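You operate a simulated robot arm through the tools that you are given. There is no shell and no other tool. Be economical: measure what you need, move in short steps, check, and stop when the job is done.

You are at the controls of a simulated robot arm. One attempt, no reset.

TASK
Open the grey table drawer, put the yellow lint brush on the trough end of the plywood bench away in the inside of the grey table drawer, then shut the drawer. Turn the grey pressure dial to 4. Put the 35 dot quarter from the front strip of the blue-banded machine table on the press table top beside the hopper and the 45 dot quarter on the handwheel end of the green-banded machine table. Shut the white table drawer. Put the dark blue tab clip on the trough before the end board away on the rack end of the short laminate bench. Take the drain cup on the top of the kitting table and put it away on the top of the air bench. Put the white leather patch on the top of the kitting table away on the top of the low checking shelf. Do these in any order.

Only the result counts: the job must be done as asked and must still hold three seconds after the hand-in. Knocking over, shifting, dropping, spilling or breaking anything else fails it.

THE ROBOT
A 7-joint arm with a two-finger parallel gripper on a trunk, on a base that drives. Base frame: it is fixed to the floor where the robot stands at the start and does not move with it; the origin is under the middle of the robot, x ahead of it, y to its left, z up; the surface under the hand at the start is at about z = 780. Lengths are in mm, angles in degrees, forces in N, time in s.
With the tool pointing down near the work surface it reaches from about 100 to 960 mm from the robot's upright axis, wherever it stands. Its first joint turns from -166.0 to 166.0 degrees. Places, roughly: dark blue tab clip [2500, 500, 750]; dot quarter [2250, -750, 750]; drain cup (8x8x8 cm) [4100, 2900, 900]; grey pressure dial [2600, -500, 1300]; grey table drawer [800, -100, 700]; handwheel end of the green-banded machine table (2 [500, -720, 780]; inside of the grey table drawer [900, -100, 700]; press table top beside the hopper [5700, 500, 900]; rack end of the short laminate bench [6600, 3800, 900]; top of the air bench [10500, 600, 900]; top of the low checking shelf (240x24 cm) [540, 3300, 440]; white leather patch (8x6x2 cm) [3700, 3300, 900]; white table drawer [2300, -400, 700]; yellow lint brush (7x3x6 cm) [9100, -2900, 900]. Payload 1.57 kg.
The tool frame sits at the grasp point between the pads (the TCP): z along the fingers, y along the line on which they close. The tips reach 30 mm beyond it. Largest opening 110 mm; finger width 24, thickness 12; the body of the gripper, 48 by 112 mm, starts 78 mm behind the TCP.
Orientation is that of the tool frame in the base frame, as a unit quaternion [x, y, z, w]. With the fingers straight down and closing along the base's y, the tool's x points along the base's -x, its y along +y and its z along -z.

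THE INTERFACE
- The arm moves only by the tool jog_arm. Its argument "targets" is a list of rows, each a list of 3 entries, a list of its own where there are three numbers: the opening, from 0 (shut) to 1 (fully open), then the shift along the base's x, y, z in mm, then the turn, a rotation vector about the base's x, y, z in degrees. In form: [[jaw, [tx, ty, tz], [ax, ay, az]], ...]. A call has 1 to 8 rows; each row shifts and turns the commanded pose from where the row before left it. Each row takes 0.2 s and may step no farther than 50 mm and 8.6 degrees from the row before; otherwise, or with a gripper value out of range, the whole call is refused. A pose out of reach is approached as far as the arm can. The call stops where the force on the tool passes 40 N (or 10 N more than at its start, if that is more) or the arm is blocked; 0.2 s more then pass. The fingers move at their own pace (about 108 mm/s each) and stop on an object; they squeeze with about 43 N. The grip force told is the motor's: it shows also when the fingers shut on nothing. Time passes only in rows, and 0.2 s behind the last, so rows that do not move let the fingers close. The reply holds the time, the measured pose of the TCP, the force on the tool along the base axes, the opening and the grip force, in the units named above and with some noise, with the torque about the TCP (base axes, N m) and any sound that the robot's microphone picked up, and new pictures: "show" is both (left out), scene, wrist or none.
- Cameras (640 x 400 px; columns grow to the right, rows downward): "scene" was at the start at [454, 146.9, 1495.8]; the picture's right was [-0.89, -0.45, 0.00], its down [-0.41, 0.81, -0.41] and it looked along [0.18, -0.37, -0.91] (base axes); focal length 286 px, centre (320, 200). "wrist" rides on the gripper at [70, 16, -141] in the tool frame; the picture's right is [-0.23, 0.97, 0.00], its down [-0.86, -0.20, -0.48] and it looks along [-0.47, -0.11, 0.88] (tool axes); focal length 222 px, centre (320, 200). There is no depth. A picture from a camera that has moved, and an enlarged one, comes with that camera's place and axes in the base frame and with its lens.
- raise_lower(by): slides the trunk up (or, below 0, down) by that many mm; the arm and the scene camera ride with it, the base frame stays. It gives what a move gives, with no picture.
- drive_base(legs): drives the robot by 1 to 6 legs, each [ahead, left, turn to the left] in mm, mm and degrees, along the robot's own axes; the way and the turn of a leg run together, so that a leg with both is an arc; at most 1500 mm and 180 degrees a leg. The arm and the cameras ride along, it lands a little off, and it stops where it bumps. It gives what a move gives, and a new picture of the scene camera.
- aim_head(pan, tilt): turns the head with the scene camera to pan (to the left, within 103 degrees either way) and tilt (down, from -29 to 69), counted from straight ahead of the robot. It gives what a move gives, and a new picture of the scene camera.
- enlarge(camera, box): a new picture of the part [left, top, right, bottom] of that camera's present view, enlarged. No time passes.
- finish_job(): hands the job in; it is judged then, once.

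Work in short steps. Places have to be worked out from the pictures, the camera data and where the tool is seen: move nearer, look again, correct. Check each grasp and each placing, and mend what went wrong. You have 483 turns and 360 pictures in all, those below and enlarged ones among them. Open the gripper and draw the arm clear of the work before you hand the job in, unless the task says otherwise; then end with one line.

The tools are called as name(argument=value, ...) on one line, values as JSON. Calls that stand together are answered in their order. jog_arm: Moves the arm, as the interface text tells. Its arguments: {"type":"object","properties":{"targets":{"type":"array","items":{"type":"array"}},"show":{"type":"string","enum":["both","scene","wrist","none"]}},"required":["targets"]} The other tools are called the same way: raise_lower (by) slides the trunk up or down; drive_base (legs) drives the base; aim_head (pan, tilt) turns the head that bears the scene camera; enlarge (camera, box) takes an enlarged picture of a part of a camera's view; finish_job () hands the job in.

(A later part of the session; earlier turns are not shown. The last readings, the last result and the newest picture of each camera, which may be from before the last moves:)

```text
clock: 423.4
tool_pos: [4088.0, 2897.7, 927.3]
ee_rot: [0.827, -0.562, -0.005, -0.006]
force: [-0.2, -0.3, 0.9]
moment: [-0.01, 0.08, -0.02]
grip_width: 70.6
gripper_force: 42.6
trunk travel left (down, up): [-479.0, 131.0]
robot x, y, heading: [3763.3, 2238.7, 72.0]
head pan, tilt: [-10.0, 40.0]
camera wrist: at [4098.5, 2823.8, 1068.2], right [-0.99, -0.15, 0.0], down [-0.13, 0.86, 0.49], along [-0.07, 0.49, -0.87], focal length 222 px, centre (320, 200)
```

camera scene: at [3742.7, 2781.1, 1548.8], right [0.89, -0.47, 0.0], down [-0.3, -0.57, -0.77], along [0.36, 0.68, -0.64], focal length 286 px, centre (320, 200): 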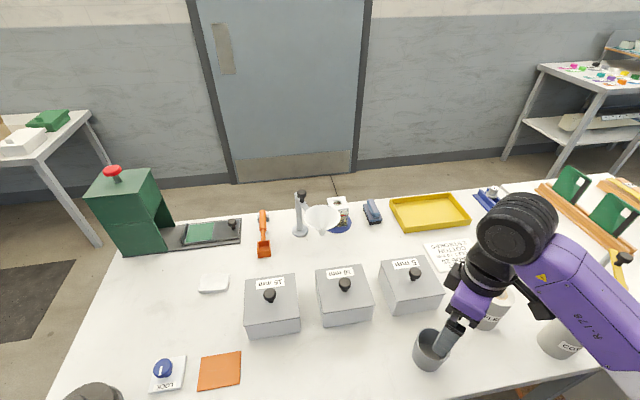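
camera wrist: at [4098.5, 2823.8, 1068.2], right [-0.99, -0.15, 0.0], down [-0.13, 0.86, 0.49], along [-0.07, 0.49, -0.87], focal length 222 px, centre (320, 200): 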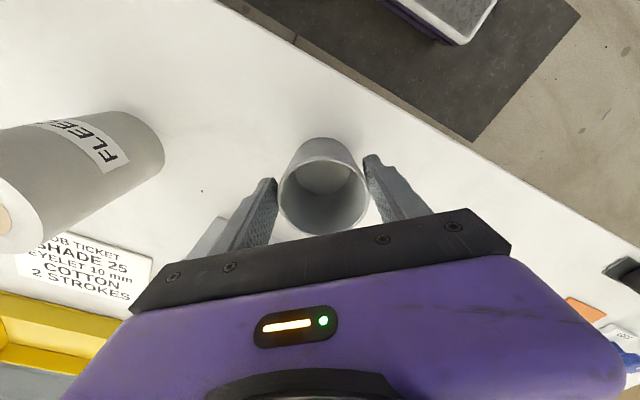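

Cup gripped (70.6 mm). I lift it fully and back away from the table.

raise_lower(by=128)

jog_arm(targets=[[0.3, [0, 0, 15], [0, 0, 0]], [0.3, [0, 0, 15], [0, 0, 0]]], show="wrist")

drive_base(legs=[[-400, 0, 0], [0, 1450, 0], [0, 250, 0], [0, 0, -91]])

```text
clock: 424.9
tool_pos: [4087.8, 2896.5, 1056.9]
ee_rot: [0.827, -0.562, -0.005, -0.005]
force: [0.4, 0.5, -0.7]
moment: [0.01, 0.02, 0.02]
grip_width: 70.6
gripper_force: 43.0
trunk travel left (down, up): [-607.0, 3.0]
robot x, y, heading: [3762.2, 2234.0, 72.2]
head pan, tilt: [-10.0, 40.0]
```

```text
clock: 425.5
tool_pos: [4101.0, 2900.0, 1074.3]
ee_rot: [0.828, -0.561, -0.005, -0.006]
force: [-0.1, -0.4, -0.7]
moment: [0.0, -0.04, -0.02]
grip_width: 70.6
gripper_force: 43.0
out of reach, approached as far as the arm can: row 1, 2
trunk travel left (down, up): [-607.0, 3.0]
robot x, y, heading: [3765.8, 2239.8, 72.0]
head pan, tilt: [-10.0, 40.0]
camera wrist: at [4113.0, 2826.2, 1214.2], right [-0.99, -0.15, 0.0], down [-0.13, 0.86, 0.49], along [-0.07, 0.49, -0.87], focal length 222 px, centre (320, 200)
```

wrist: 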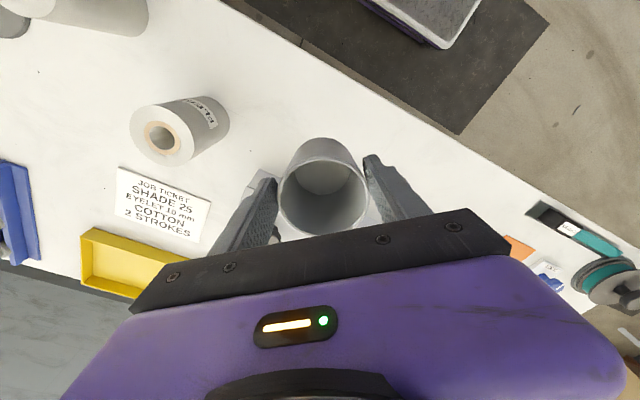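

```text
clock: 440.2
tool_pos: [2668.2, 2015.5, 1074.0]
ee_rot: [-0.179, 0.984, -0.001, 0.009]
force: [-0.6, -0.2, 1.1]
moment: [-0.01, -0.04, -0.01]
grip_width: 32.8
gripper_force: 0.1
trunk travel left (down, up): [-607.0, 3.0]
robot x, y, heading: [2010.2, 2363.5, -19.0]
head pan, tilt: [-10.0, 40.0]
camera scene: at [2556.9, 2377.0, 1560.7], right [-0.48, -0.88, 0.0], down [-0.56, 0.31, -0.77], along [0.67, -0.37, -0.64], focal length 286 px, centre (320, 200)
```

scene: 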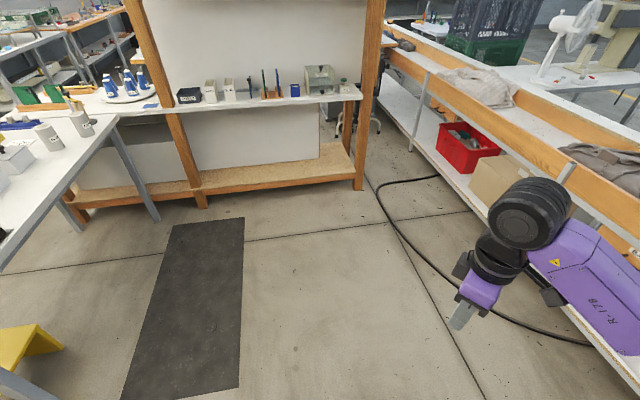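

The cup is no longer in the fingers (width 32.8) — it was lost during the drive. I look for it.

aim_head(pan=25, tilt=40)

aim_head(pan=75, tilt=45)

aim_head(pan=-60, tilt=50)

```text
clock: 441.2
tool_pos: [2668.3, 2015.5, 1074.2]
ee_rot: [-0.179, 0.984, -0.001, 0.008]
force: [0.7, 1.5, 0.3]
moment: [0.02, -0.01, 0.03]
grip_width: 33.0
gripper_force: 0.0
trunk travel left (down, up): [-607.0, 3.0]
robot x, y, heading: [2012.1, 2364.5, -18.8]
head pan, tilt: [25.0, 40.0]
camera scene: at [2567.0, 2427.1, 1560.7], right [0.11, -0.99, 0.0], down [-0.64, -0.07, -0.77], along [0.76, 0.08, -0.64], focal length 286 px, centre (320, 200)
```

scene: 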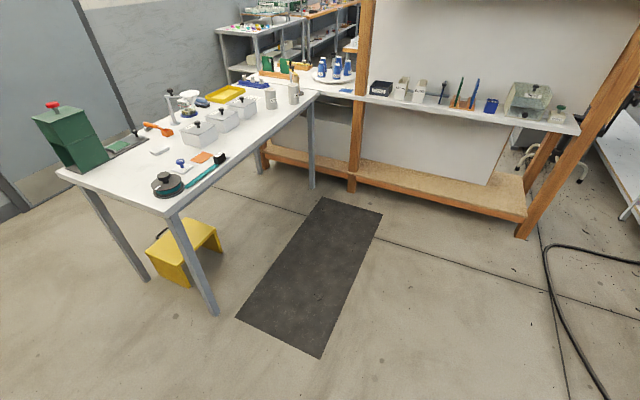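

```text
clock: 442.4
tool_pos: [2667.7, 2014.9, 1074.1]
ee_rot: [-0.18, 0.984, -0.001, 0.009]
force: [0.0, 0.1, 0.5]
moment: [0.02, 0.03, -0.02]
grip_width: 33.3
gripper_force: 0.0
trunk travel left (down, up): [-607.0, 3.0]
robot x, y, heading: [2011.4, 2367.0, -19.0]
head pan, tilt: [75.0, 45.0]
camera scene: at [2527.8, 2485.6, 1553.4], right [0.83, -0.56, 0.0], down [-0.39, -0.59, -0.71], along [0.39, 0.59, -0.71], focal length 286 px, centre (320, 200)
```

scene: 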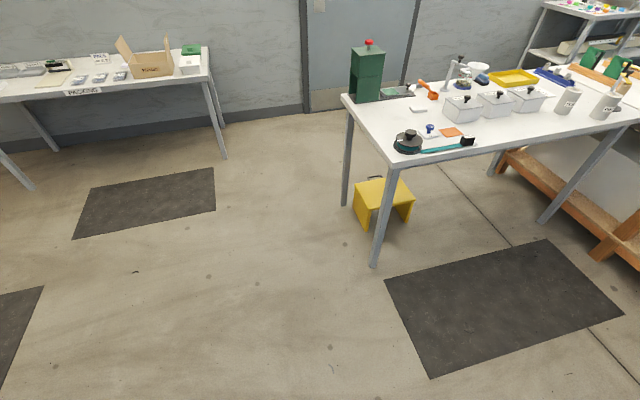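

```text
clock: 444.5
tool_pos: [2667.3, 2015.0, 1073.4]
ee_rot: [-0.179, 0.984, 0.0, 0.008]
force: [-1.0, 0.5, -0.2]
moment: [0.0, 0.0, 0.01]
grip_width: 32.8
gripper_force: 0.0
trunk travel left (down, up): [-607.0, 3.0]
robot x, y, heading: [2010.5, 2366.5, -19.0]
head pan, tilt: [-60.0, 50.0]
camera scene: at [2497.3, 2342.5, 1546.5], right [-0.98, -0.19, 0.0], down [-0.15, 0.75, -0.64], along [0.12, -0.63, -0.77], focal length 286 px, centre (320, 200)
```

scene: 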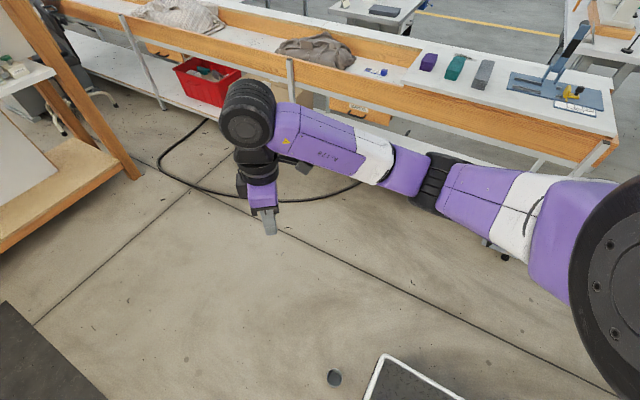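

enlarge(camera="scene", box=[260, 320, 420, 400])

aim_head(pan=-25, tilt=69)

```text
4.00 times, centred on (340, 360) of scene
camera zoom: at [2497.3, 2342.5, 1546.5], right [-0.98, -0.19, 0.0], down [-0.15, 0.75, -0.64], along [0.12, -0.63, -0.77], focal length 1144 px, centre (240, -440)
```

zoom: 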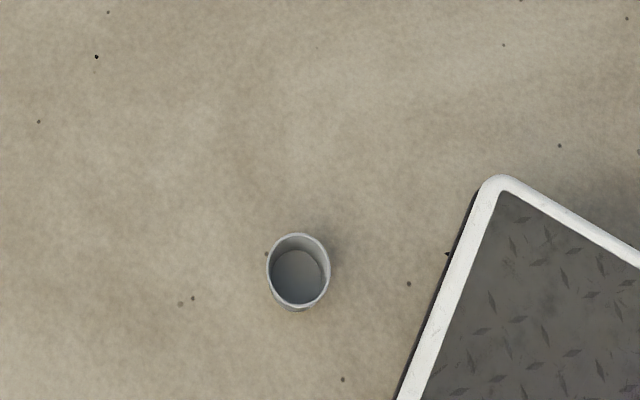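

```text
clock: 445.5
tool_pos: [2669.2, 2014.4, 1073.2]
ee_rot: [-0.179, 0.984, -0.001, 0.008]
force: [0.0, 0.6, 0.2]
moment: [-0.02, 0.0, -0.03]
grip_width: 32.9
gripper_force: 0.1
trunk travel left (down, up): [-607.0, 3.0]
robot x, y, heading: [2013.7, 2365.8, -18.7]
head pan, tilt: [-25.0, 68.8]
camera scene: at [2522.7, 2379.3, 1524.6], right [-0.69, -0.72, 0.0], down [-0.67, 0.65, -0.36], along [0.26, -0.25, -0.93], focal length 286 px, centre (320, 200)
```

scene: 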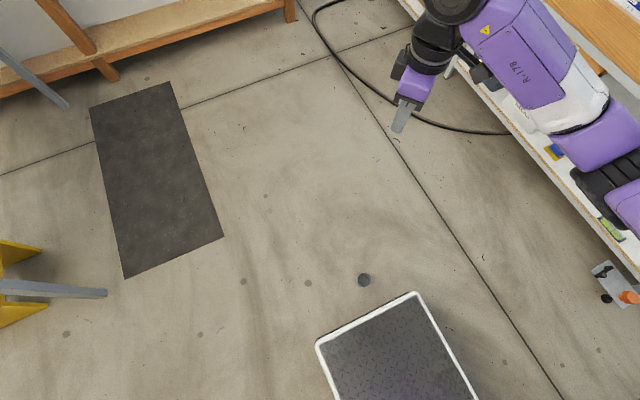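

The cup stands upright and intact on the floor about 150 mm in front of my deck, near (2470, 2119). I back off, turn the tool +80° for better reach, and lower the trunk to pick it up.

drive_base(legs=[[-180, 0, 0]])

jog_arm(targets=[[1, [0, 0, -5], [0, 0, 8.4]], [1, [0, 0, -5], [0, 0, 8.4]], [1, [0, 0, -5], [0, 0, 8.4]], [1, [0, 0, -5], [0, 0, 8.4]], [1, [0, 0, -5], [0, 0, 8.4]], [1, [0, 0, -5], [0, 0, 8.4]], [1, [0, 0, -5], [0, 0, 8.4]], [1, [0, 0, -5], [0, 0, 8.4]]], show="none")

raise_lower(by=-600)

```text
clock: 447.0
tool_pos: [2495.0, 2074.3, 1072.2]
ee_rot: [-0.179, 0.984, 0.0, 0.008]
force: [-0.4, -0.6, -0.5]
moment: [0.01, 0.02, 0.01]
grip_width: 32.9
gripper_force: 0.1
trunk travel left (down, up): [-607.0, 3.0]
robot x, y, heading: [1839.5, 2423.5, -18.7]
head pan, tilt: [-25.0, 68.8]
camera scene: at [2351.2, 2437.8, 1524.4], right [-0.69, -0.72, 0.0], down [-0.67, 0.65, -0.36], along [0.26, -0.25, -0.93], focal length 286 px, centre (320, 200)
```

scene: 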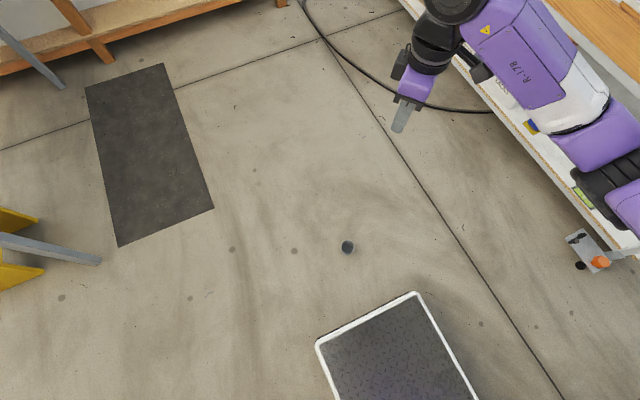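

```text
clock: 448.8
tool_pos: [2496.5, 2073.1, 1034.0]
ee_rot: [-0.694, 0.72, 0.004, 0.007]
force: [0.4, -0.1, 0.0]
moment: [-0.01, 0.04, 0.02]
grip_width: 110.2
gripper_force: 0.1
trunk travel left (down, up): [-607.0, 3.0]
robot x, y, heading: [1843.2, 2423.5, -18.9]
head pan, tilt: [-25.0, 68.8]
```

```text
refused: -600 is not a number from -400 to 400
```

raise_lower(by=-390)

raise_lower(by=-215)

jog_arm(targets=[[1, [0, 0, -40], [0, 0, 0]], [1, [0, 0, -40], [0, 0, 0]], [1, [0, 0, -40], [0, 0, 0]]], show="both")

```text
clock: 452.6
tool_pos: [2497.0, 2073.1, 644.1]
ee_rot: [-0.693, 0.721, 0.004, 0.007]
force: [-0.3, 0.5, 0.2]
moment: [-0.02, 0.01, 0.01]
grip_width: 110.2
gripper_force: 0.1
trunk travel left (down, up): [-217.0, 393.0]
robot x, y, heading: [1839.1, 2426.3, -18.9]
head pan, tilt: [-25.0, 68.8]
```

```text
clock: 454.9
tool_pos: [2495.2, 2072.6, 428.9]
ee_rot: [-0.694, 0.72, 0.004, 0.006]
force: [-0.2, -0.1, 0.1]
moment: [0.03, -0.01, -0.01]
grip_width: 110.1
gripper_force: 0.1
trunk travel left (down, up): [-2.0, 608.0]
robot x, y, heading: [1847.4, 2422.3, -19.0]
head pan, tilt: [-25.0, 68.8]
```

```text
clock: 455.7
tool_pos: [2496.2, 2073.2, 307.7]
ee_rot: [-0.693, 0.721, 0.005, 0.007]
force: [1.1, 0.3, 0.0]
moment: [-0.03, 0.0, -0.02]
grip_width: 109.9
gripper_force: 0.1
trunk travel left (down, up): [-2.0, 608.0]
robot x, y, heading: [1843.6, 2423.4, -19.0]
head pan, tilt: [-25.0, 68.8]
camera scene: at [2350.9, 2437.9, 919.6], right [-0.69, -0.72, 0.0], down [-0.67, 0.65, -0.36], along [0.26, -0.25, -0.93], focal length 286 px, centre (320, 200)
camera wrist: at [2476.7, 2001.7, 448.9], right [-0.96, 0.26, 0.0], down [0.23, 0.84, 0.49], along [0.13, 0.48, -0.87], focal length 222 px, centre (320, 200)
```

scene: 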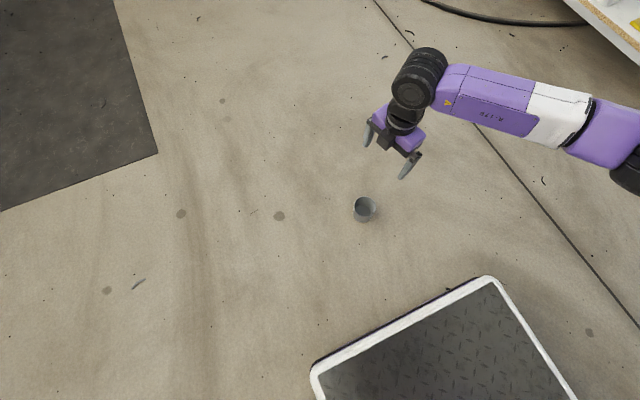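
wrist: 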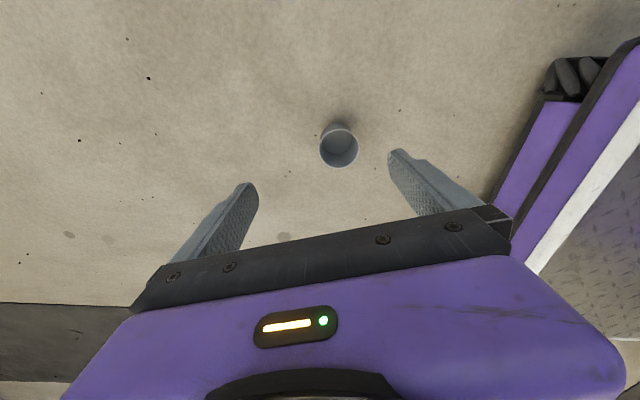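

Cup at (2477, 2117) by the wrist view. I descend further and shift over it.

jog_arm(targets=[[1, [-5, 11, -40], [0, 0, 0]], [1, [-5, 11, -40], [0, 0, 0]], [1, [-5, 11, -40], [0, 0, 0]], [1, [-4, 11, -40], [0, 0, 0]]], show="wrist")

```text
clock: 456.7
tool_pos: [2478.1, 2117.0, 149.3]
ee_rot: [-0.693, 0.721, 0.004, 0.006]
force: [-0.4, -0.7, -0.6]
moment: [-0.02, 0.0, -0.02]
grip_width: 110.1
gripper_force: 0.0
trunk travel left (down, up): [-2.0, 608.0]
robot x, y, heading: [1842.1, 2427.0, -19.1]
head pan, tilt: [-25.0, 68.8]
camera wrist: at [2458.4, 2046.1, 289.7], right [-0.96, 0.27, 0.0], down [0.23, 0.84, 0.49], along [0.13, 0.47, -0.87], focal length 222 px, centre (320, 200)
```

wrist: 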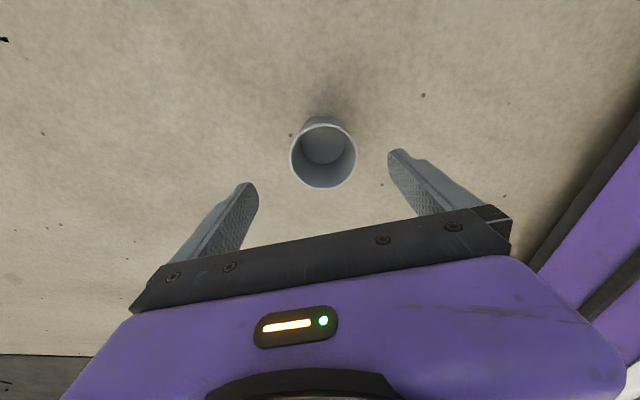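

jog_arm(targets=[[1, [-3, -3, -36], [0, 0, 0]], [1, [0, 0, -36], [0, 0, 0]], [1, [0, 0, -34], [0, 0, 0]]], show="wrist")

```text
clock: 457.5
tool_pos: [2474.2, 2113.8, 42.8]
ee_rot: [-0.693, 0.721, 0.004, 0.007]
force: [0.4, -0.2, -0.7]
moment: [-0.04, 0.02, -0.02]
grip_width: 110.0
gripper_force: 0.1
trunk travel left (down, up): [-2.0, 608.0]
robot x, y, heading: [1840.9, 2425.2, -18.9]
head pan, tilt: [-25.0, 68.8]
camera wrist: at [2454.3, 2042.1, 183.4], right [-0.96, 0.27, 0.0], down [0.23, 0.84, 0.49], along [0.13, 0.47, -0.87], focal length 222 px, centre (320, 200)
```

wrist: 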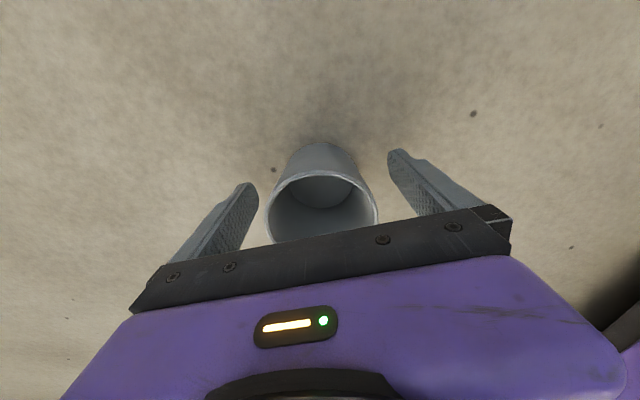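

The cup is between the fingers down to its base. I close fully.

jog_arm(targets=[[0.5, [0, 0, 0], [0, 0, 0]], [0.2, [0, 0, 0], [0, 0, 0]], [0, [0, 0, 0], [0, 0, 0]]], show="none")

jog_arm(targets=[[0, [0, 0, 30], [0, 0, 0]], [0, [0, 0, 40], [0, 0, 0]], [0, [0, 0, 40], [0, 0, 0]], [0, [0, 0, 40], [0, 0, 0]]], show="wrist")

```text
clock: 458.3
tool_pos: [2473.8, 2113.5, 43.5]
ee_rot: [-0.693, 0.721, 0.004, 0.007]
force: [0.5, 0.5, -0.2]
moment: [0.0, -0.05, 0.04]
grip_width: 68.0
gripper_force: 43.3
trunk travel left (down, up): [-2.0, 608.0]
robot x, y, heading: [1841.7, 2428.1, -19.3]
head pan, tilt: [-25.0, 68.8]
```

```text
clock: 459.3
tool_pos: [2472.7, 2112.7, 192.4]
ee_rot: [-0.693, 0.721, 0.004, 0.007]
force: [-0.2, 0.4, -0.6]
moment: [0.02, -0.01, 0.0]
grip_width: 68.2
gripper_force: 42.8
trunk travel left (down, up): [-2.0, 608.0]
robot x, y, heading: [1841.7, 2425.6, -18.7]
head pan, tilt: [-25.0, 68.8]
camera wrist: at [2453.6, 2041.9, 333.5], right [-0.96, 0.26, 0.0], down [0.23, 0.84, 0.49], along [0.13, 0.47, -0.87], focal length 222 px, centre (320, 200)
```

wrist: 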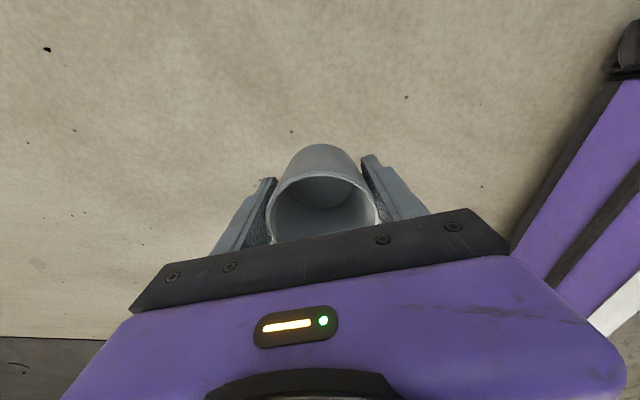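

The cup is held lower now (68 mm). I raise the arm and trunk, then check before driving.

jog_arm(targets=[[0, [0, 0, 40], [0, 0, 0]], [0, [0, 0, 40], [0, 0, 0]], [0, [0, 0, 40], [0, 0, 0]], [0, [0, 0, 40], [0, 0, 0]], [0, [0, 0, 40], [0, 0, 0]], [0, [0, 0, 40], [0, 0, 0]]], show="none")

raise_lower(by=400)

raise_lower(by=200)

drive_base(legs=[[0, 1000, 0]])

```text
clock: 460.7
tool_pos: [2475.4, 2115.8, 431.7]
ee_rot: [-0.694, 0.72, 0.005, 0.006]
force: [0.9, 0.6, -0.9]
moment: [-0.03, 0.01, 0.0]
grip_width: 67.7
gripper_force: 43.3
trunk travel left (down, up): [-2.0, 608.0]
robot x, y, heading: [1843.2, 2430.1, -19.2]
head pan, tilt: [-25.0, 68.8]
```

```text
clock: 464.5
tool_pos: [2476.2, 2114.6, 832.2]
ee_rot: [-0.694, 0.72, 0.005, 0.007]
force: [1.0, 0.0, -0.7]
moment: [0.01, -0.02, 0.03]
grip_width: 67.7
gripper_force: 43.3
trunk travel left (down, up): [-402.0, 208.0]
robot x, y, heading: [1840.8, 2424.0, -18.8]
head pan, tilt: [-25.0, 68.8]
```

```text
clock: 466.7
tool_pos: [2475.0, 2115.8, 1033.6]
ee_rot: [-0.693, 0.721, 0.005, 0.006]
force: [0.1, -0.2, -1.0]
moment: [0.01, 0.0, -0.01]
grip_width: 67.5
gripper_force: 43.3
trunk travel left (down, up): [-602.0, 8.0]
robot x, y, heading: [1843.1, 2422.1, -19.0]
head pan, tilt: [-25.0, 68.8]
```

```text
clock: 471.8
tool_pos: [2796.4, 3046.6, 1031.0]
ee_rot: [-0.69, 0.724, 0.004, 0.007]
force: [0.9, 0.2, -1.2]
moment: [0.01, 0.01, 0.01]
grip_width: 67.4
gripper_force: 43.5
trunk travel left (down, up): [-602.0, 8.0]
robot x, y, heading: [2165.1, 3362.8, -19.1]
head pan, tilt: [-25.0, 68.8]
camera scene: at [2675.4, 3370.9, 1519.5], right [-0.7, -0.72, 0.0], down [-0.67, 0.65, -0.36], along [0.26, -0.25, -0.93], focal length 286 px, centre (320, 200)
```

scene: 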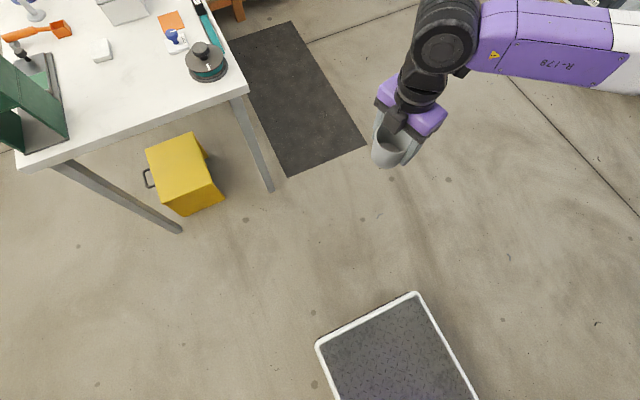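

jog_arm(targets=[[0, [0, 0, 0], [0, 0, 0]]], show="wrist")

```text
clock: 472.2
tool_pos: [2796.5, 3045.8, 1032.7]
ee_rot: [-0.69, 0.724, 0.004, 0.007]
force: [0.2, 0.7, -0.7]
moment: [0.02, -0.01, -0.04]
grip_width: 67.2
gripper_force: 42.6
trunk travel left (down, up): [-602.0, 8.0]
robot x, y, heading: [2167.1, 3359.0, -19.6]
head pan, tilt: [-25.0, 68.8]
camera wrist: at [2777.4, 2975.6, 1173.1], right [-0.96, 0.27, 0.0], down [0.24, 0.84, 0.49], along [0.13, 0.47, -0.87], focal length 222 px, centre (320, 200)
```

wrist: 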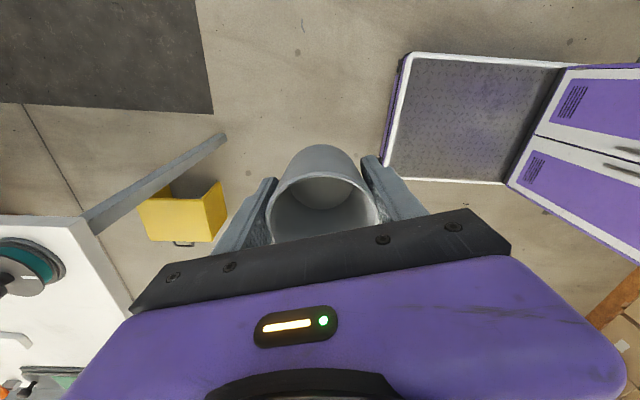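

The cup is well centred in the pads; I go on in stages, checking the grip each time. Next: strafe to the wall-side corridor.

drive_base(legs=[[0, 1040, 0]])

aim_head(pan=0, tilt=25)

jog_arm(targets=[[0, [0, 0, 0], [0, 0, 0]]], show="wrist")

```text
clock: 477.6
tool_pos: [3140.9, 4029.0, 1032.4]
ee_rot: [-0.692, 0.722, 0.004, 0.008]
force: [0.8, 0.3, -0.8]
moment: [-0.02, -0.01, -0.01]
grip_width: 66.6
gripper_force: 43.0
trunk travel left (down, up): [-602.0, 8.0]
robot x, y, heading: [2510.0, 4346.8, -19.1]
head pan, tilt: [-25.0, 68.8]
camera scene: at [3017.6, 4353.7, 1519.5], right [-0.7, -0.72, 0.0], down [-0.67, 0.65, -0.36], along [0.26, -0.25, -0.93], focal length 286 px, centre (320, 200)
```

scene: 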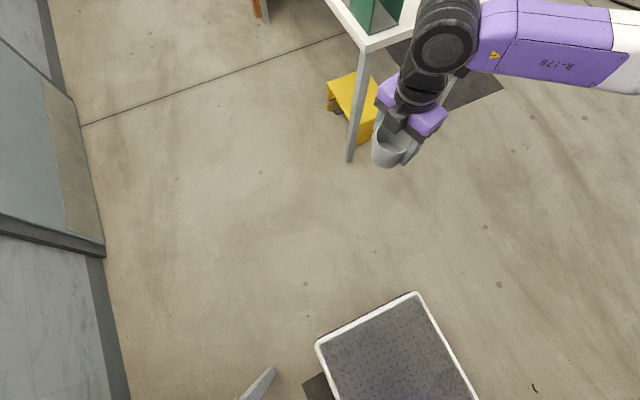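

```text
clock: 478.7
tool_pos: [3140.1, 4030.1, 1032.8]
ee_rot: [-0.691, 0.723, 0.004, 0.007]
force: [-0.8, 0.2, -1.0]
moment: [0.0, 0.02, -0.02]
grip_width: 66.7
gripper_force: 42.5
trunk travel left (down, up): [-602.0, 8.0]
robot x, y, heading: [2507.4, 4343.4, -19.0]
head pan, tilt: [0.0, 25.0]
camera scene: at [3064.5, 4362.4, 1578.9], right [-0.33, -0.94, 0.0], down [-0.4, 0.14, -0.91], along [0.86, -0.3, -0.42], focal length 286 px, centre (320, 200)
```

scene: 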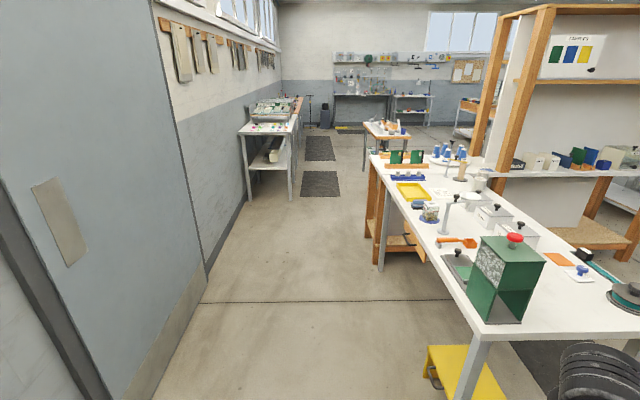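

```text
clock: 479.1
tool_pos: [3140.8, 4029.7, 1032.2]
ee_rot: [-0.692, 0.722, 0.004, 0.007]
force: [1.0, 0.7, -0.6]
moment: [-0.03, -0.04, 0.01]
grip_width: 67.0
gripper_force: 43.5
trunk travel left (down, up): [-602.0, 8.0]
robot x, y, heading: [2509.1, 4345.0, -18.7]
head pan, tilt: [0.0, 25.0]
camera wrist: at [3120.8, 3958.6, 1173.2], right [-0.96, 0.27, 0.0], down [0.23, 0.84, 0.49], along [0.13, 0.47, -0.87], focal length 222 px, centre (320, 200)
```

wrist: 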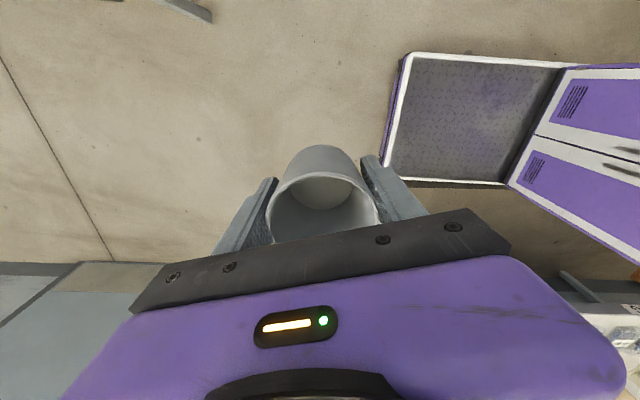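

Grip steady (~66.8). The corridor along the wall is straight to the air bench; I shift a little left and drive 3 m.

drive_base(legs=[[300, 120, 0], [1500, 0, 0], [1200, 0, 0]])

```text
clock: 494.0
tool_pos: [6035.3, 3191.1, 1031.6]
ee_rot: [-0.697, 0.717, 0.004, 0.007]
force: [-0.1, -0.5, -0.6]
moment: [0.01, -0.01, -0.02]
grip_width: 65.4
gripper_force: 42.7
trunk travel left (down, up): [-602.0, 8.0]
robot x, y, heading: [5398.0, 3497.1, -18.3]
head pan, tilt: [0.0, 25.0]
camera scene: at [5954.6, 3522.8, 1579.0], right [-0.31, -0.95, 0.0], down [-0.4, 0.13, -0.91], along [0.86, -0.28, -0.42], focal length 286 px, centre (320, 200)
```

scene: 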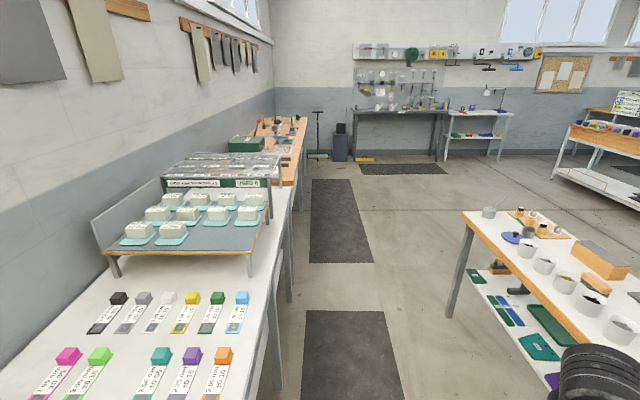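

jog_arm(targets=[[0, [0, 0, 0], [0, 0, 0]]], show="wrist")

```text
clock: 494.4
tool_pos: [6035.1, 3191.3, 1031.8]
ee_rot: [-0.697, 0.717, 0.004, 0.007]
force: [-0.1, 0.4, -0.7]
moment: [-0.01, -0.01, 0.01]
grip_width: 65.6
gripper_force: 42.6
trunk travel left (down, up): [-602.0, 8.0]
robot x, y, heading: [5396.9, 3494.1, -18.3]
head pan, tilt: [0.0, 25.0]
camera wrist: at [6016.6, 3119.8, 1173.1], right [-0.97, 0.26, 0.0], down [0.22, 0.84, 0.49], along [0.13, 0.48, -0.87], focal length 222 px, centre (320, 200)
```

wrist: 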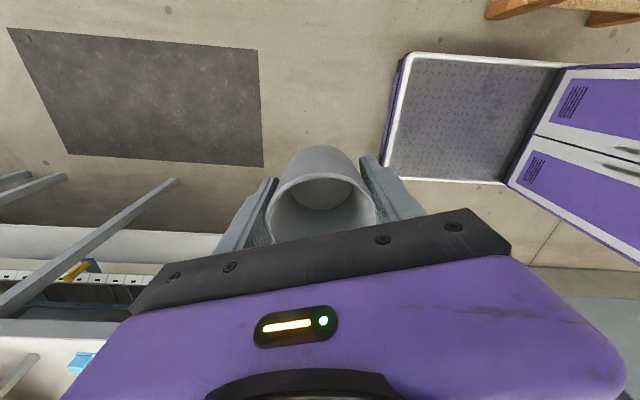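

The cup is slowly creeping up in the grip but held; I drive on without delay to the air bench.

drive_base(legs=[[1500, 0, -0.8], [1000, -150, 0], [1400, -400, 0], [650, 0, 0]])

aim_head(pan=-5, tilt=40)

```text
clock: 516.7
tool_pos: [10145.1, 1160.0, 1033.0]
ee_rot: [-0.688, 0.726, 0.004, 0.007]
force: [0.5, -0.5, -1.0]
moment: [-0.03, 0.01, -0.03]
grip_width: 65.2
gripper_force: 43.0
trunk travel left (down, up): [-602.0, 8.0]
robot x, y, heading: [9515.6, 1477.6, -19.6]
head pan, tilt: [0.0, 25.0]
camera scene: at [10071.9, 1493.2, 1579.0], right [-0.34, -0.94, 0.0], down [-0.4, 0.14, -0.91], along [0.85, -0.3, -0.42], focal length 286 px, centre (320, 200)
```

scene: 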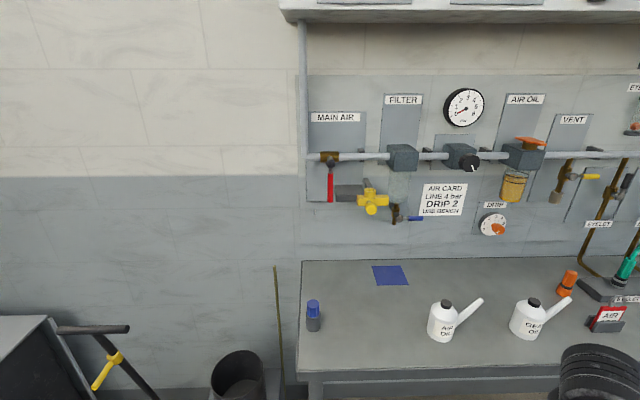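

```text
clock: 517.5
tool_pos: [10144.6, 1160.4, 1032.1]
ee_rot: [-0.688, 0.726, 0.004, 0.006]
force: [0.0, 0.1, 0.2]
moment: [0.0, -0.02, 0.0]
grip_width: 65.3
gripper_force: 43.3
trunk travel left (down, up): [-602.0, 8.0]
robot x, y, heading: [9517.4, 1476.7, -19.5]
head pan, tilt: [-5.0, 40.0]
camera scene: at [10062.6, 1488.7, 1555.7], right [-0.42, -0.91, 0.0], down [-0.58, 0.27, -0.77], along [0.7, -0.32, -0.64], focal length 286 px, centre (320, 200)
```

scene: 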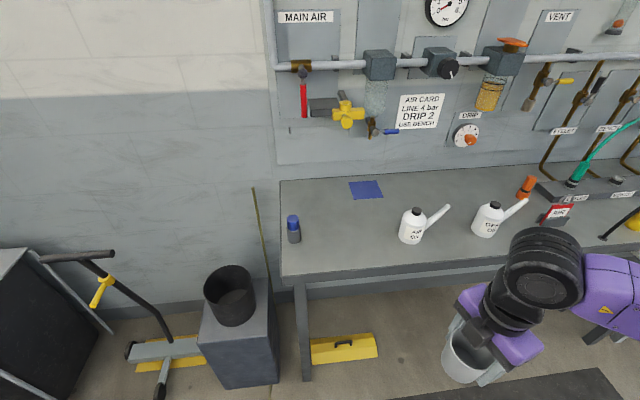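

Free space on the air bench lies between the small bottle and the oil can, near (10598, 1147). I strafe into line and move ahead over it.

drive_base(legs=[[0, 135, 0], [430, 0, 0]])

jog_arm(targets=[[0, [0, 0, 0], [0, 0, 0]]], show="wrist")

```text
clock: 521.0
tool_pos: [10595.4, 1144.2, 1032.3]
ee_rot: [-0.688, 0.726, 0.004, 0.007]
force: [0.1, -0.4, -0.8]
moment: [0.01, -0.04, 0.01]
grip_width: 65.2
gripper_force: 43.2
trunk travel left (down, up): [-602.0, 8.0]
robot x, y, heading: [9966.2, 1461.5, -19.5]
head pan, tilt: [-5.0, 40.0]
camera scene: at [10512.5, 1473.2, 1555.7], right [-0.42, -0.91, 0.0], down [-0.58, 0.27, -0.77], along [0.7, -0.32, -0.64], focal length 286 px, centre (320, 200)
```

scene: 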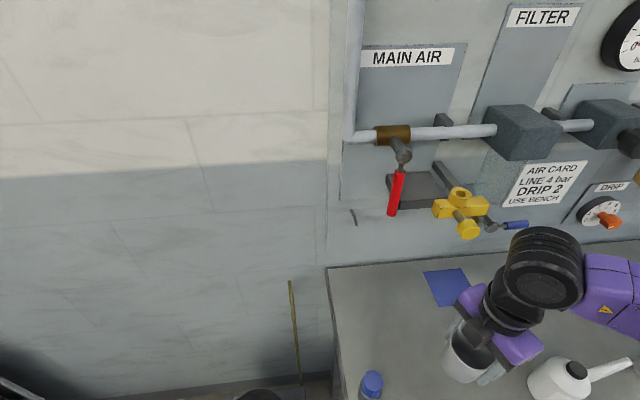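

```text
clock: 521.4
tool_pos: [10595.4, 1144.3, 1033.4]
ee_rot: [-0.689, 0.725, 0.005, 0.007]
force: [0.6, -0.3, -0.5]
moment: [-0.01, 0.01, 0.0]
grip_width: 65.4
gripper_force: 42.7
trunk travel left (down, up): [-602.0, 8.0]
robot x, y, heading: [9967.9, 1462.5, -19.7]
head pan, tilt: [-5.0, 40.0]
camera wrist: at [10575.0, 1073.4, 1173.1], right [-0.96, 0.28, 0.0], down [0.24, 0.84, 0.49], along [0.14, 0.47, -0.87], focal length 222 px, centre (320, 200)
```

wrist: 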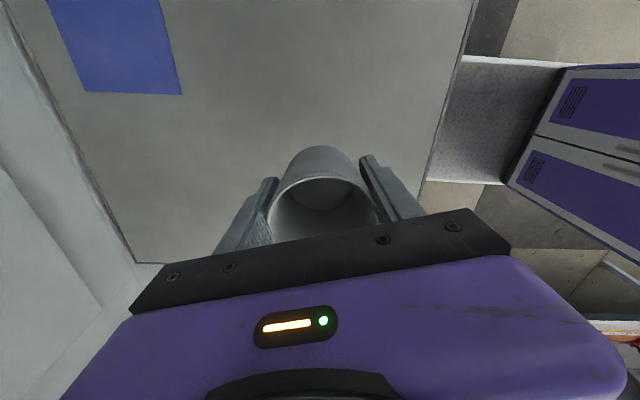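

Over the free spot. I lower the trunk 100 mm, then step to contact.

raise_lower(by=-100)

raise_lower(by=-15)

raise_lower(by=-10)

raise_lower(by=-10)

```text
clock: 522.8
tool_pos: [10596.5, 1143.6, 933.6]
ee_rot: [-0.689, 0.725, 0.002, 0.008]
force: [7.1, -1.7, 31.3]
moment: [0.02, 0.3, 0.03]
grip_width: 65.3
gripper_force: 43.2
trunk travel left (down, up): [-502.0, 108.0]
robot x, y, heading: [9968.1, 1462.3, -19.5]
head pan, tilt: [-5.0, 40.0]
```

```text
clock: 523.1
tool_pos: [10595.8, 1143.8, 934.8]
ee_rot: [-0.689, 0.725, 0.002, 0.009]
force: [-3.3, 0.5, 14.2]
moment: [0.13, 0.49, 0.04]
grip_width: 65.6
gripper_force: 43.0
trunk travel left (down, up): [-501.0, 109.0]
robot x, y, heading: [9963.7, 1460.4, -19.6]
head pan, tilt: [-5.0, 40.0]
stopped: the force on the tool passed its limit at 51 N (the readings are from after the stop); the commanded pose is now the measured one
```

```text
clock: 523.4
tool_pos: [10596.0, 1144.0, 933.9]
ee_rot: [-0.689, 0.724, 0.002, 0.009]
force: [-5.4, 0.7, 16.3]
moment: [0.1, 0.53, 0.04]
grip_width: 65.4
gripper_force: 42.7
trunk travel left (down, up): [-499.0, 111.0]
robot x, y, heading: [9964.7, 1466.8, -19.6]
head pan, tilt: [-5.0, 40.0]
stopped: the force on the tool passed its limit at 53 N (the readings are from after the stop); the commanded pose is now the measured one
```

```text
clock: 523.8
tool_pos: [10596.7, 1143.5, 933.8]
ee_rot: [-0.689, 0.725, 0.001, 0.01]
force: [-4.8, 0.5, 16.8]
moment: [0.18, 0.62, 0.03]
grip_width: 65.3
gripper_force: 42.6
trunk travel left (down, up): [-496.0, 114.0]
robot x, y, heading: [9964.6, 1464.2, -19.7]
head pan, tilt: [-5.0, 40.0]
stopped: the force on the tool passed its limit at 53 N (the readings are from after the stop); the commanded pose is now the measured one
```

Contact at 934. I ease off 4 mm, open the fingers and rise.

raise_lower(by=4)

jog_arm(targets=[[0.7, [0, 0, 0], [0, 0, 0]], [1, [0, 0, 0], [0, 0, 0]], [1, [0, 0, 0], [0, 0, 0]]], show="none")

raise_lower(by=110)

jog_arm(targets=[[1, [0, 0, 20], [0, 0, 0]]], show="both")

```text
clock: 524.3
tool_pos: [10597.3, 1142.9, 937.3]
ee_rot: [-0.689, 0.725, 0.001, 0.008]
force: [0.4, 0.2, 0.3]
moment: [-0.04, 0.03, -0.02]
grip_width: 65.4
gripper_force: 43.2
trunk travel left (down, up): [-500.0, 110.0]
robot x, y, heading: [9963.2, 1460.9, -19.6]
head pan, tilt: [-5.0, 40.0]
```

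```text
clock: 525.1
tool_pos: [10597.1, 1142.8, 936.7]
ee_rot: [-0.689, 0.724, 0.001, 0.009]
force: [0.5, -0.2, -1.2]
moment: [-0.01, 0.0, 0.01]
grip_width: 110.0
gripper_force: 0.1
trunk travel left (down, up): [-500.0, 110.0]
robot x, y, heading: [9966.2, 1461.7, -19.5]
head pan, tilt: [-5.0, 40.0]
```

```text
clock: 526.5
tool_pos: [10597.1, 1144.4, 1046.7]
ee_rot: [-0.689, 0.725, 0.001, 0.009]
force: [-0.3, 0.1, -0.5]
moment: [-0.01, -0.03, 0.03]
grip_width: 110.1
gripper_force: 0.1
trunk travel left (down, up): [-610.0, 0.0]
robot x, y, heading: [9968.4, 1462.9, -19.6]
head pan, tilt: [-5.0, 40.0]
```

```text
clock: 526.9
tool_pos: [10597.3, 1144.6, 1067.3]
ee_rot: [-0.69, 0.724, 0.0, 0.009]
force: [-0.5, 0.9, 0.3]
moment: [0.01, -0.02, 0.04]
grip_width: 110.0
gripper_force: 0.1
trunk travel left (down, up): [-610.0, 0.0]
robot x, y, heading: [9961.7, 1464.3, -19.5]
head pan, tilt: [-5.0, 40.0]
camera scene: at [10512.6, 1473.1, 1563.7], right [-0.42, -0.91, 0.0], down [-0.58, 0.27, -0.77], along [0.7, -0.32, -0.64], focal length 286 px, centre (320, 200)
camera wrist: at [10576.3, 1073.0, 1207.9], right [-0.96, 0.28, -0.01], down [0.24, 0.84, 0.49], along [0.14, 0.47, -0.87], focal length 222 px, centre (320, 200)
```

scene: 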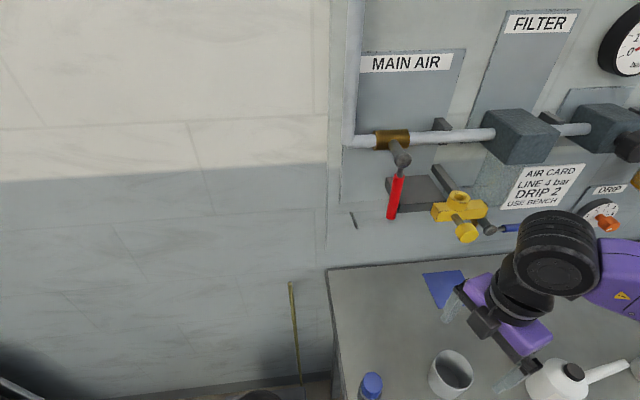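
wrist: 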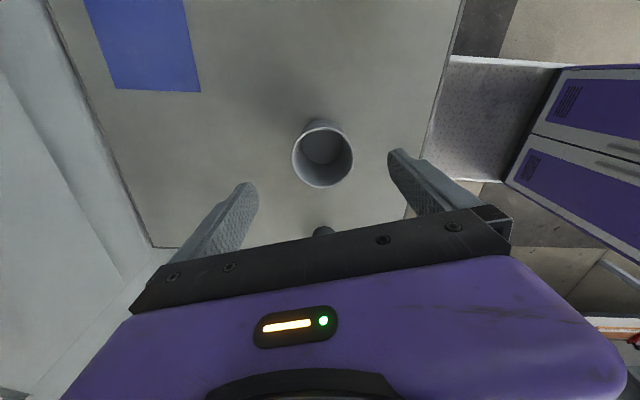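

The cup stands on the air bench. Next the brush: I back off, turn to face -e and drive through the passage towards the plywood bench.

drive_base(legs=[[-280, 0, 0], [0, 0, -89.6], [0, 400, 0]])

aim_head(pan=0, tilt=30)

```text
clock: 534.7
tool_pos: [9769.5, 790.2, 1066.5]
ee_rot: [0.02, 1.0, -0.006, 0.007]
force: [0.3, 0.2, -0.1]
moment: [0.01, -0.04, 0.01]
grip_width: 110.3
gripper_force: 0.1
trunk travel left (down, up): [-610.0, 0.0]
robot x, y, heading: [10085.4, 1426.1, -109.2]
head pan, tilt: [-5.0, 40.0]
camera scene: at [10097.8, 879.6, 1563.8], right [-0.91, 0.41, 0.0], down [0.26, 0.59, -0.77], along [-0.31, -0.7, -0.64], focal length 286 px, centre (320, 200)
```

scene: 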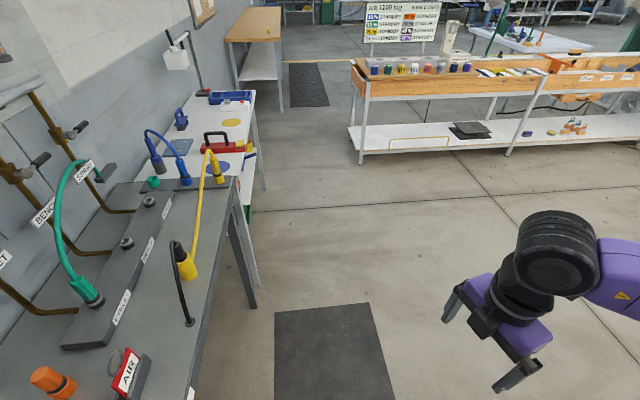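

```text
clock: 535.4
tool_pos: [9768.9, 791.1, 1066.7]
ee_rot: [0.02, 1.0, -0.006, 0.007]
force: [-0.3, -0.1, 0.3]
moment: [0.02, -0.03, 0.01]
grip_width: 110.2
gripper_force: 0.0
trunk travel left (down, up): [-610.0, 0.0]
robot x, y, heading: [10081.8, 1422.6, -109.1]
head pan, tilt: [0.0, 30.0]
camera scene: at [10103.1, 871.7, 1579.1], right [-0.95, 0.33, 0.0], down [0.16, 0.47, -0.87], along [-0.28, -0.82, -0.5], focal length 286 px, centre (320, 200)
```

scene: 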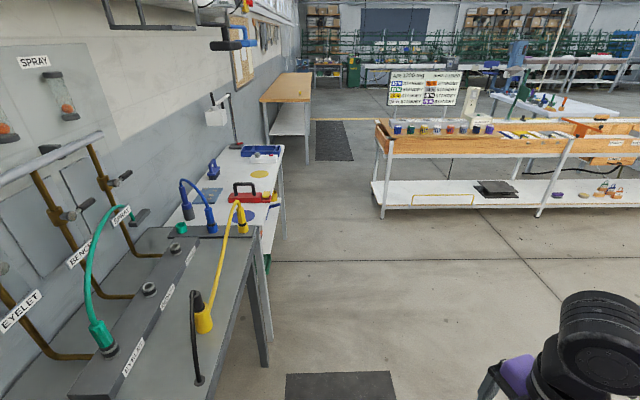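

drive_base(legs=[[1500, 25, 0], [1500, 0, 0], [800, 0, 0]])

aim_head(pan=45, tilt=40)

```text
refused: leg 1 is longer than a leg can be; nothing moved
```

```text
clock: 536.6
tool_pos: [9770.8, 790.2, 1068.3]
ee_rot: [0.02, 1.0, -0.006, 0.007]
force: [-0.1, -0.3, 0.5]
moment: [-0.01, -0.03, -0.02]
grip_width: 110.0
gripper_force: 0.1
trunk travel left (down, up): [-610.0, 0.0]
robot x, y, heading: [10083.7, 1424.1, -108.9]
head pan, tilt: [45.0, 40.0]
camera scene: at [10169.8, 880.8, 1563.8], right [-0.9, -0.44, 0.0], down [-0.28, 0.58, -0.77], along [0.34, -0.69, -0.64], focal length 286 px, centre (320, 200)
```

scene: 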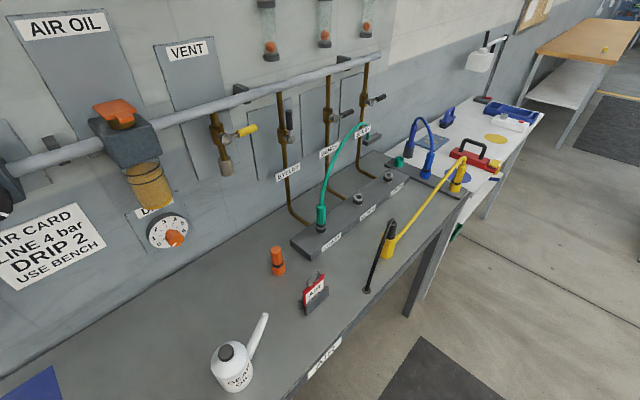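

drive_base(legs=[[1400, 25, 0], [1400, 0, 0], [1000, 0, 0]])

aim_head(pan=45, tilt=40)

```text
clock: 554.9
tool_pos: [8564.0, -2804.9, 1067.9]
ee_rot: [0.018, 1.0, -0.007, 0.007]
force: [0.1, -0.3, -0.2]
moment: [0.01, 0.01, -0.02]
grip_width: 110.0
gripper_force: 0.2
trunk travel left (down, up): [-610.0, 0.0]
robot x, y, heading: [8875.6, -2169.6, -109.0]
head pan, tilt: [45.0, 40.0]
camera scene: at [8962.6, -2713.1, 1563.8], right [-0.9, -0.44, 0.0], down [-0.28, 0.58, -0.77], along [0.34, -0.69, -0.64], focal length 286 px, centre (320, 200)
```

scene: 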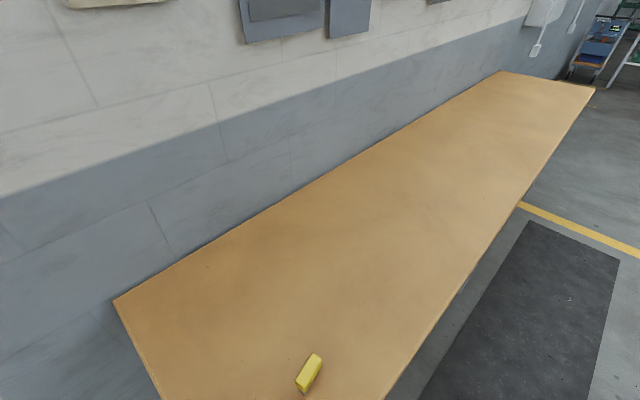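

```text
clock: 555.5
tool_pos: [8563.8, -2804.8, 1066.5]
ee_rot: [0.017, 1.0, -0.007, 0.007]
force: [0.2, -0.6, 0.3]
moment: [-0.02, 0.01, -0.02]
grip_width: 110.0
gripper_force: 0.0
trunk travel left (down, up): [-610.0, 0.0]
robot x, y, heading: [8869.8, -2170.9, -108.4]
head pan, tilt: [45.0, 40.0]
camera scene: at [8962.6, -2713.2, 1563.8], right [-0.9, -0.44, 0.0], down [-0.28, 0.58, -0.77], along [0.34, -0.69, -0.64], focal length 286 px, centre (320, 200)
```

scene: 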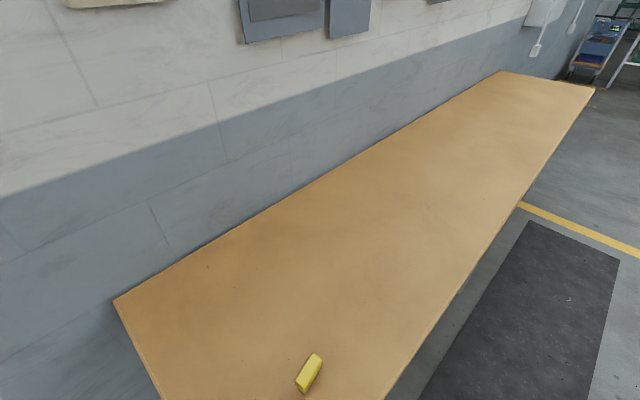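

The brush is at about (9085, -2900), its long side along world y. I swing the arm 40° left about my axis while turning the tool so the fingers close across its narrow side.

jog_arm(targets=[[0.7, [45.1, -20.0, 0], [0, 0, 8.4]], [0.7, [46.4, -16.8, 0], [0, 0, 8.4]], [0.7, [47.4, -13.5, 0], [0, 0, 8.4]], [0.7, [48.2, -10.2, 0], [0, 0, 8.4]], [0.7, [48.8, -6.8, 0], [0, 0, 8.4]], [0.7, [49.2, -3.4, 0], [0, 0, 8.4]], [0.7, [49.3, 0.1, 0], [0, 0, 8.4]], [0.7, [49.2, 3.5, 0], [0, 0, 8.4]]], show="none")

jog_arm(targets=[[0.7, [48.8, 6.9, 0], [0, 0, 8.4]], [0.7, [48.2, 10.3, 0], [0, 0, 8.4]]], show="wrist")

```text
clock: 557.3
tool_pos: [8945.8, -2871.1, 1067.7]
ee_rot: [-0.538, 0.843, -0.001, 0.009]
force: [-0.6, 0.1, 0.0]
moment: [0.0, -0.07, 0.0]
grip_width: 76.9
gripper_force: 0.0
trunk travel left (down, up): [-610.0, 0.0]
robot x, y, heading: [8868.5, -2172.0, -109.0]
head pan, tilt: [45.0, 40.0]
```

```text
clock: 557.9
tool_pos: [9044.5, -2856.6, 1068.3]
ee_rot: [-0.656, 0.755, 0.0, 0.009]
force: [-0.4, -0.4, -0.2]
moment: [0.02, -0.01, 0.0]
grip_width: 77.0
gripper_force: 0.0
trunk travel left (down, up): [-610.0, 0.0]
robot x, y, heading: [8871.3, -2171.4, -108.8]
head pan, tilt: [45.0, 40.0]
camera wrist: at [9016.2, -2924.3, 1208.9], right [-0.93, 0.36, -0.01], down [0.31, 0.81, 0.49], along [0.18, 0.46, -0.87], focal length 222 px, centre (320, 200)
```

wrist: 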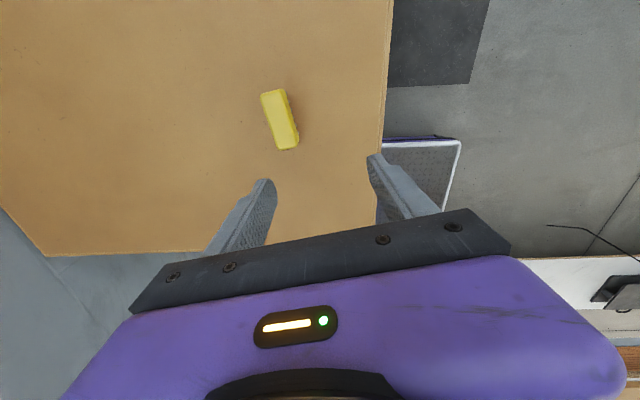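

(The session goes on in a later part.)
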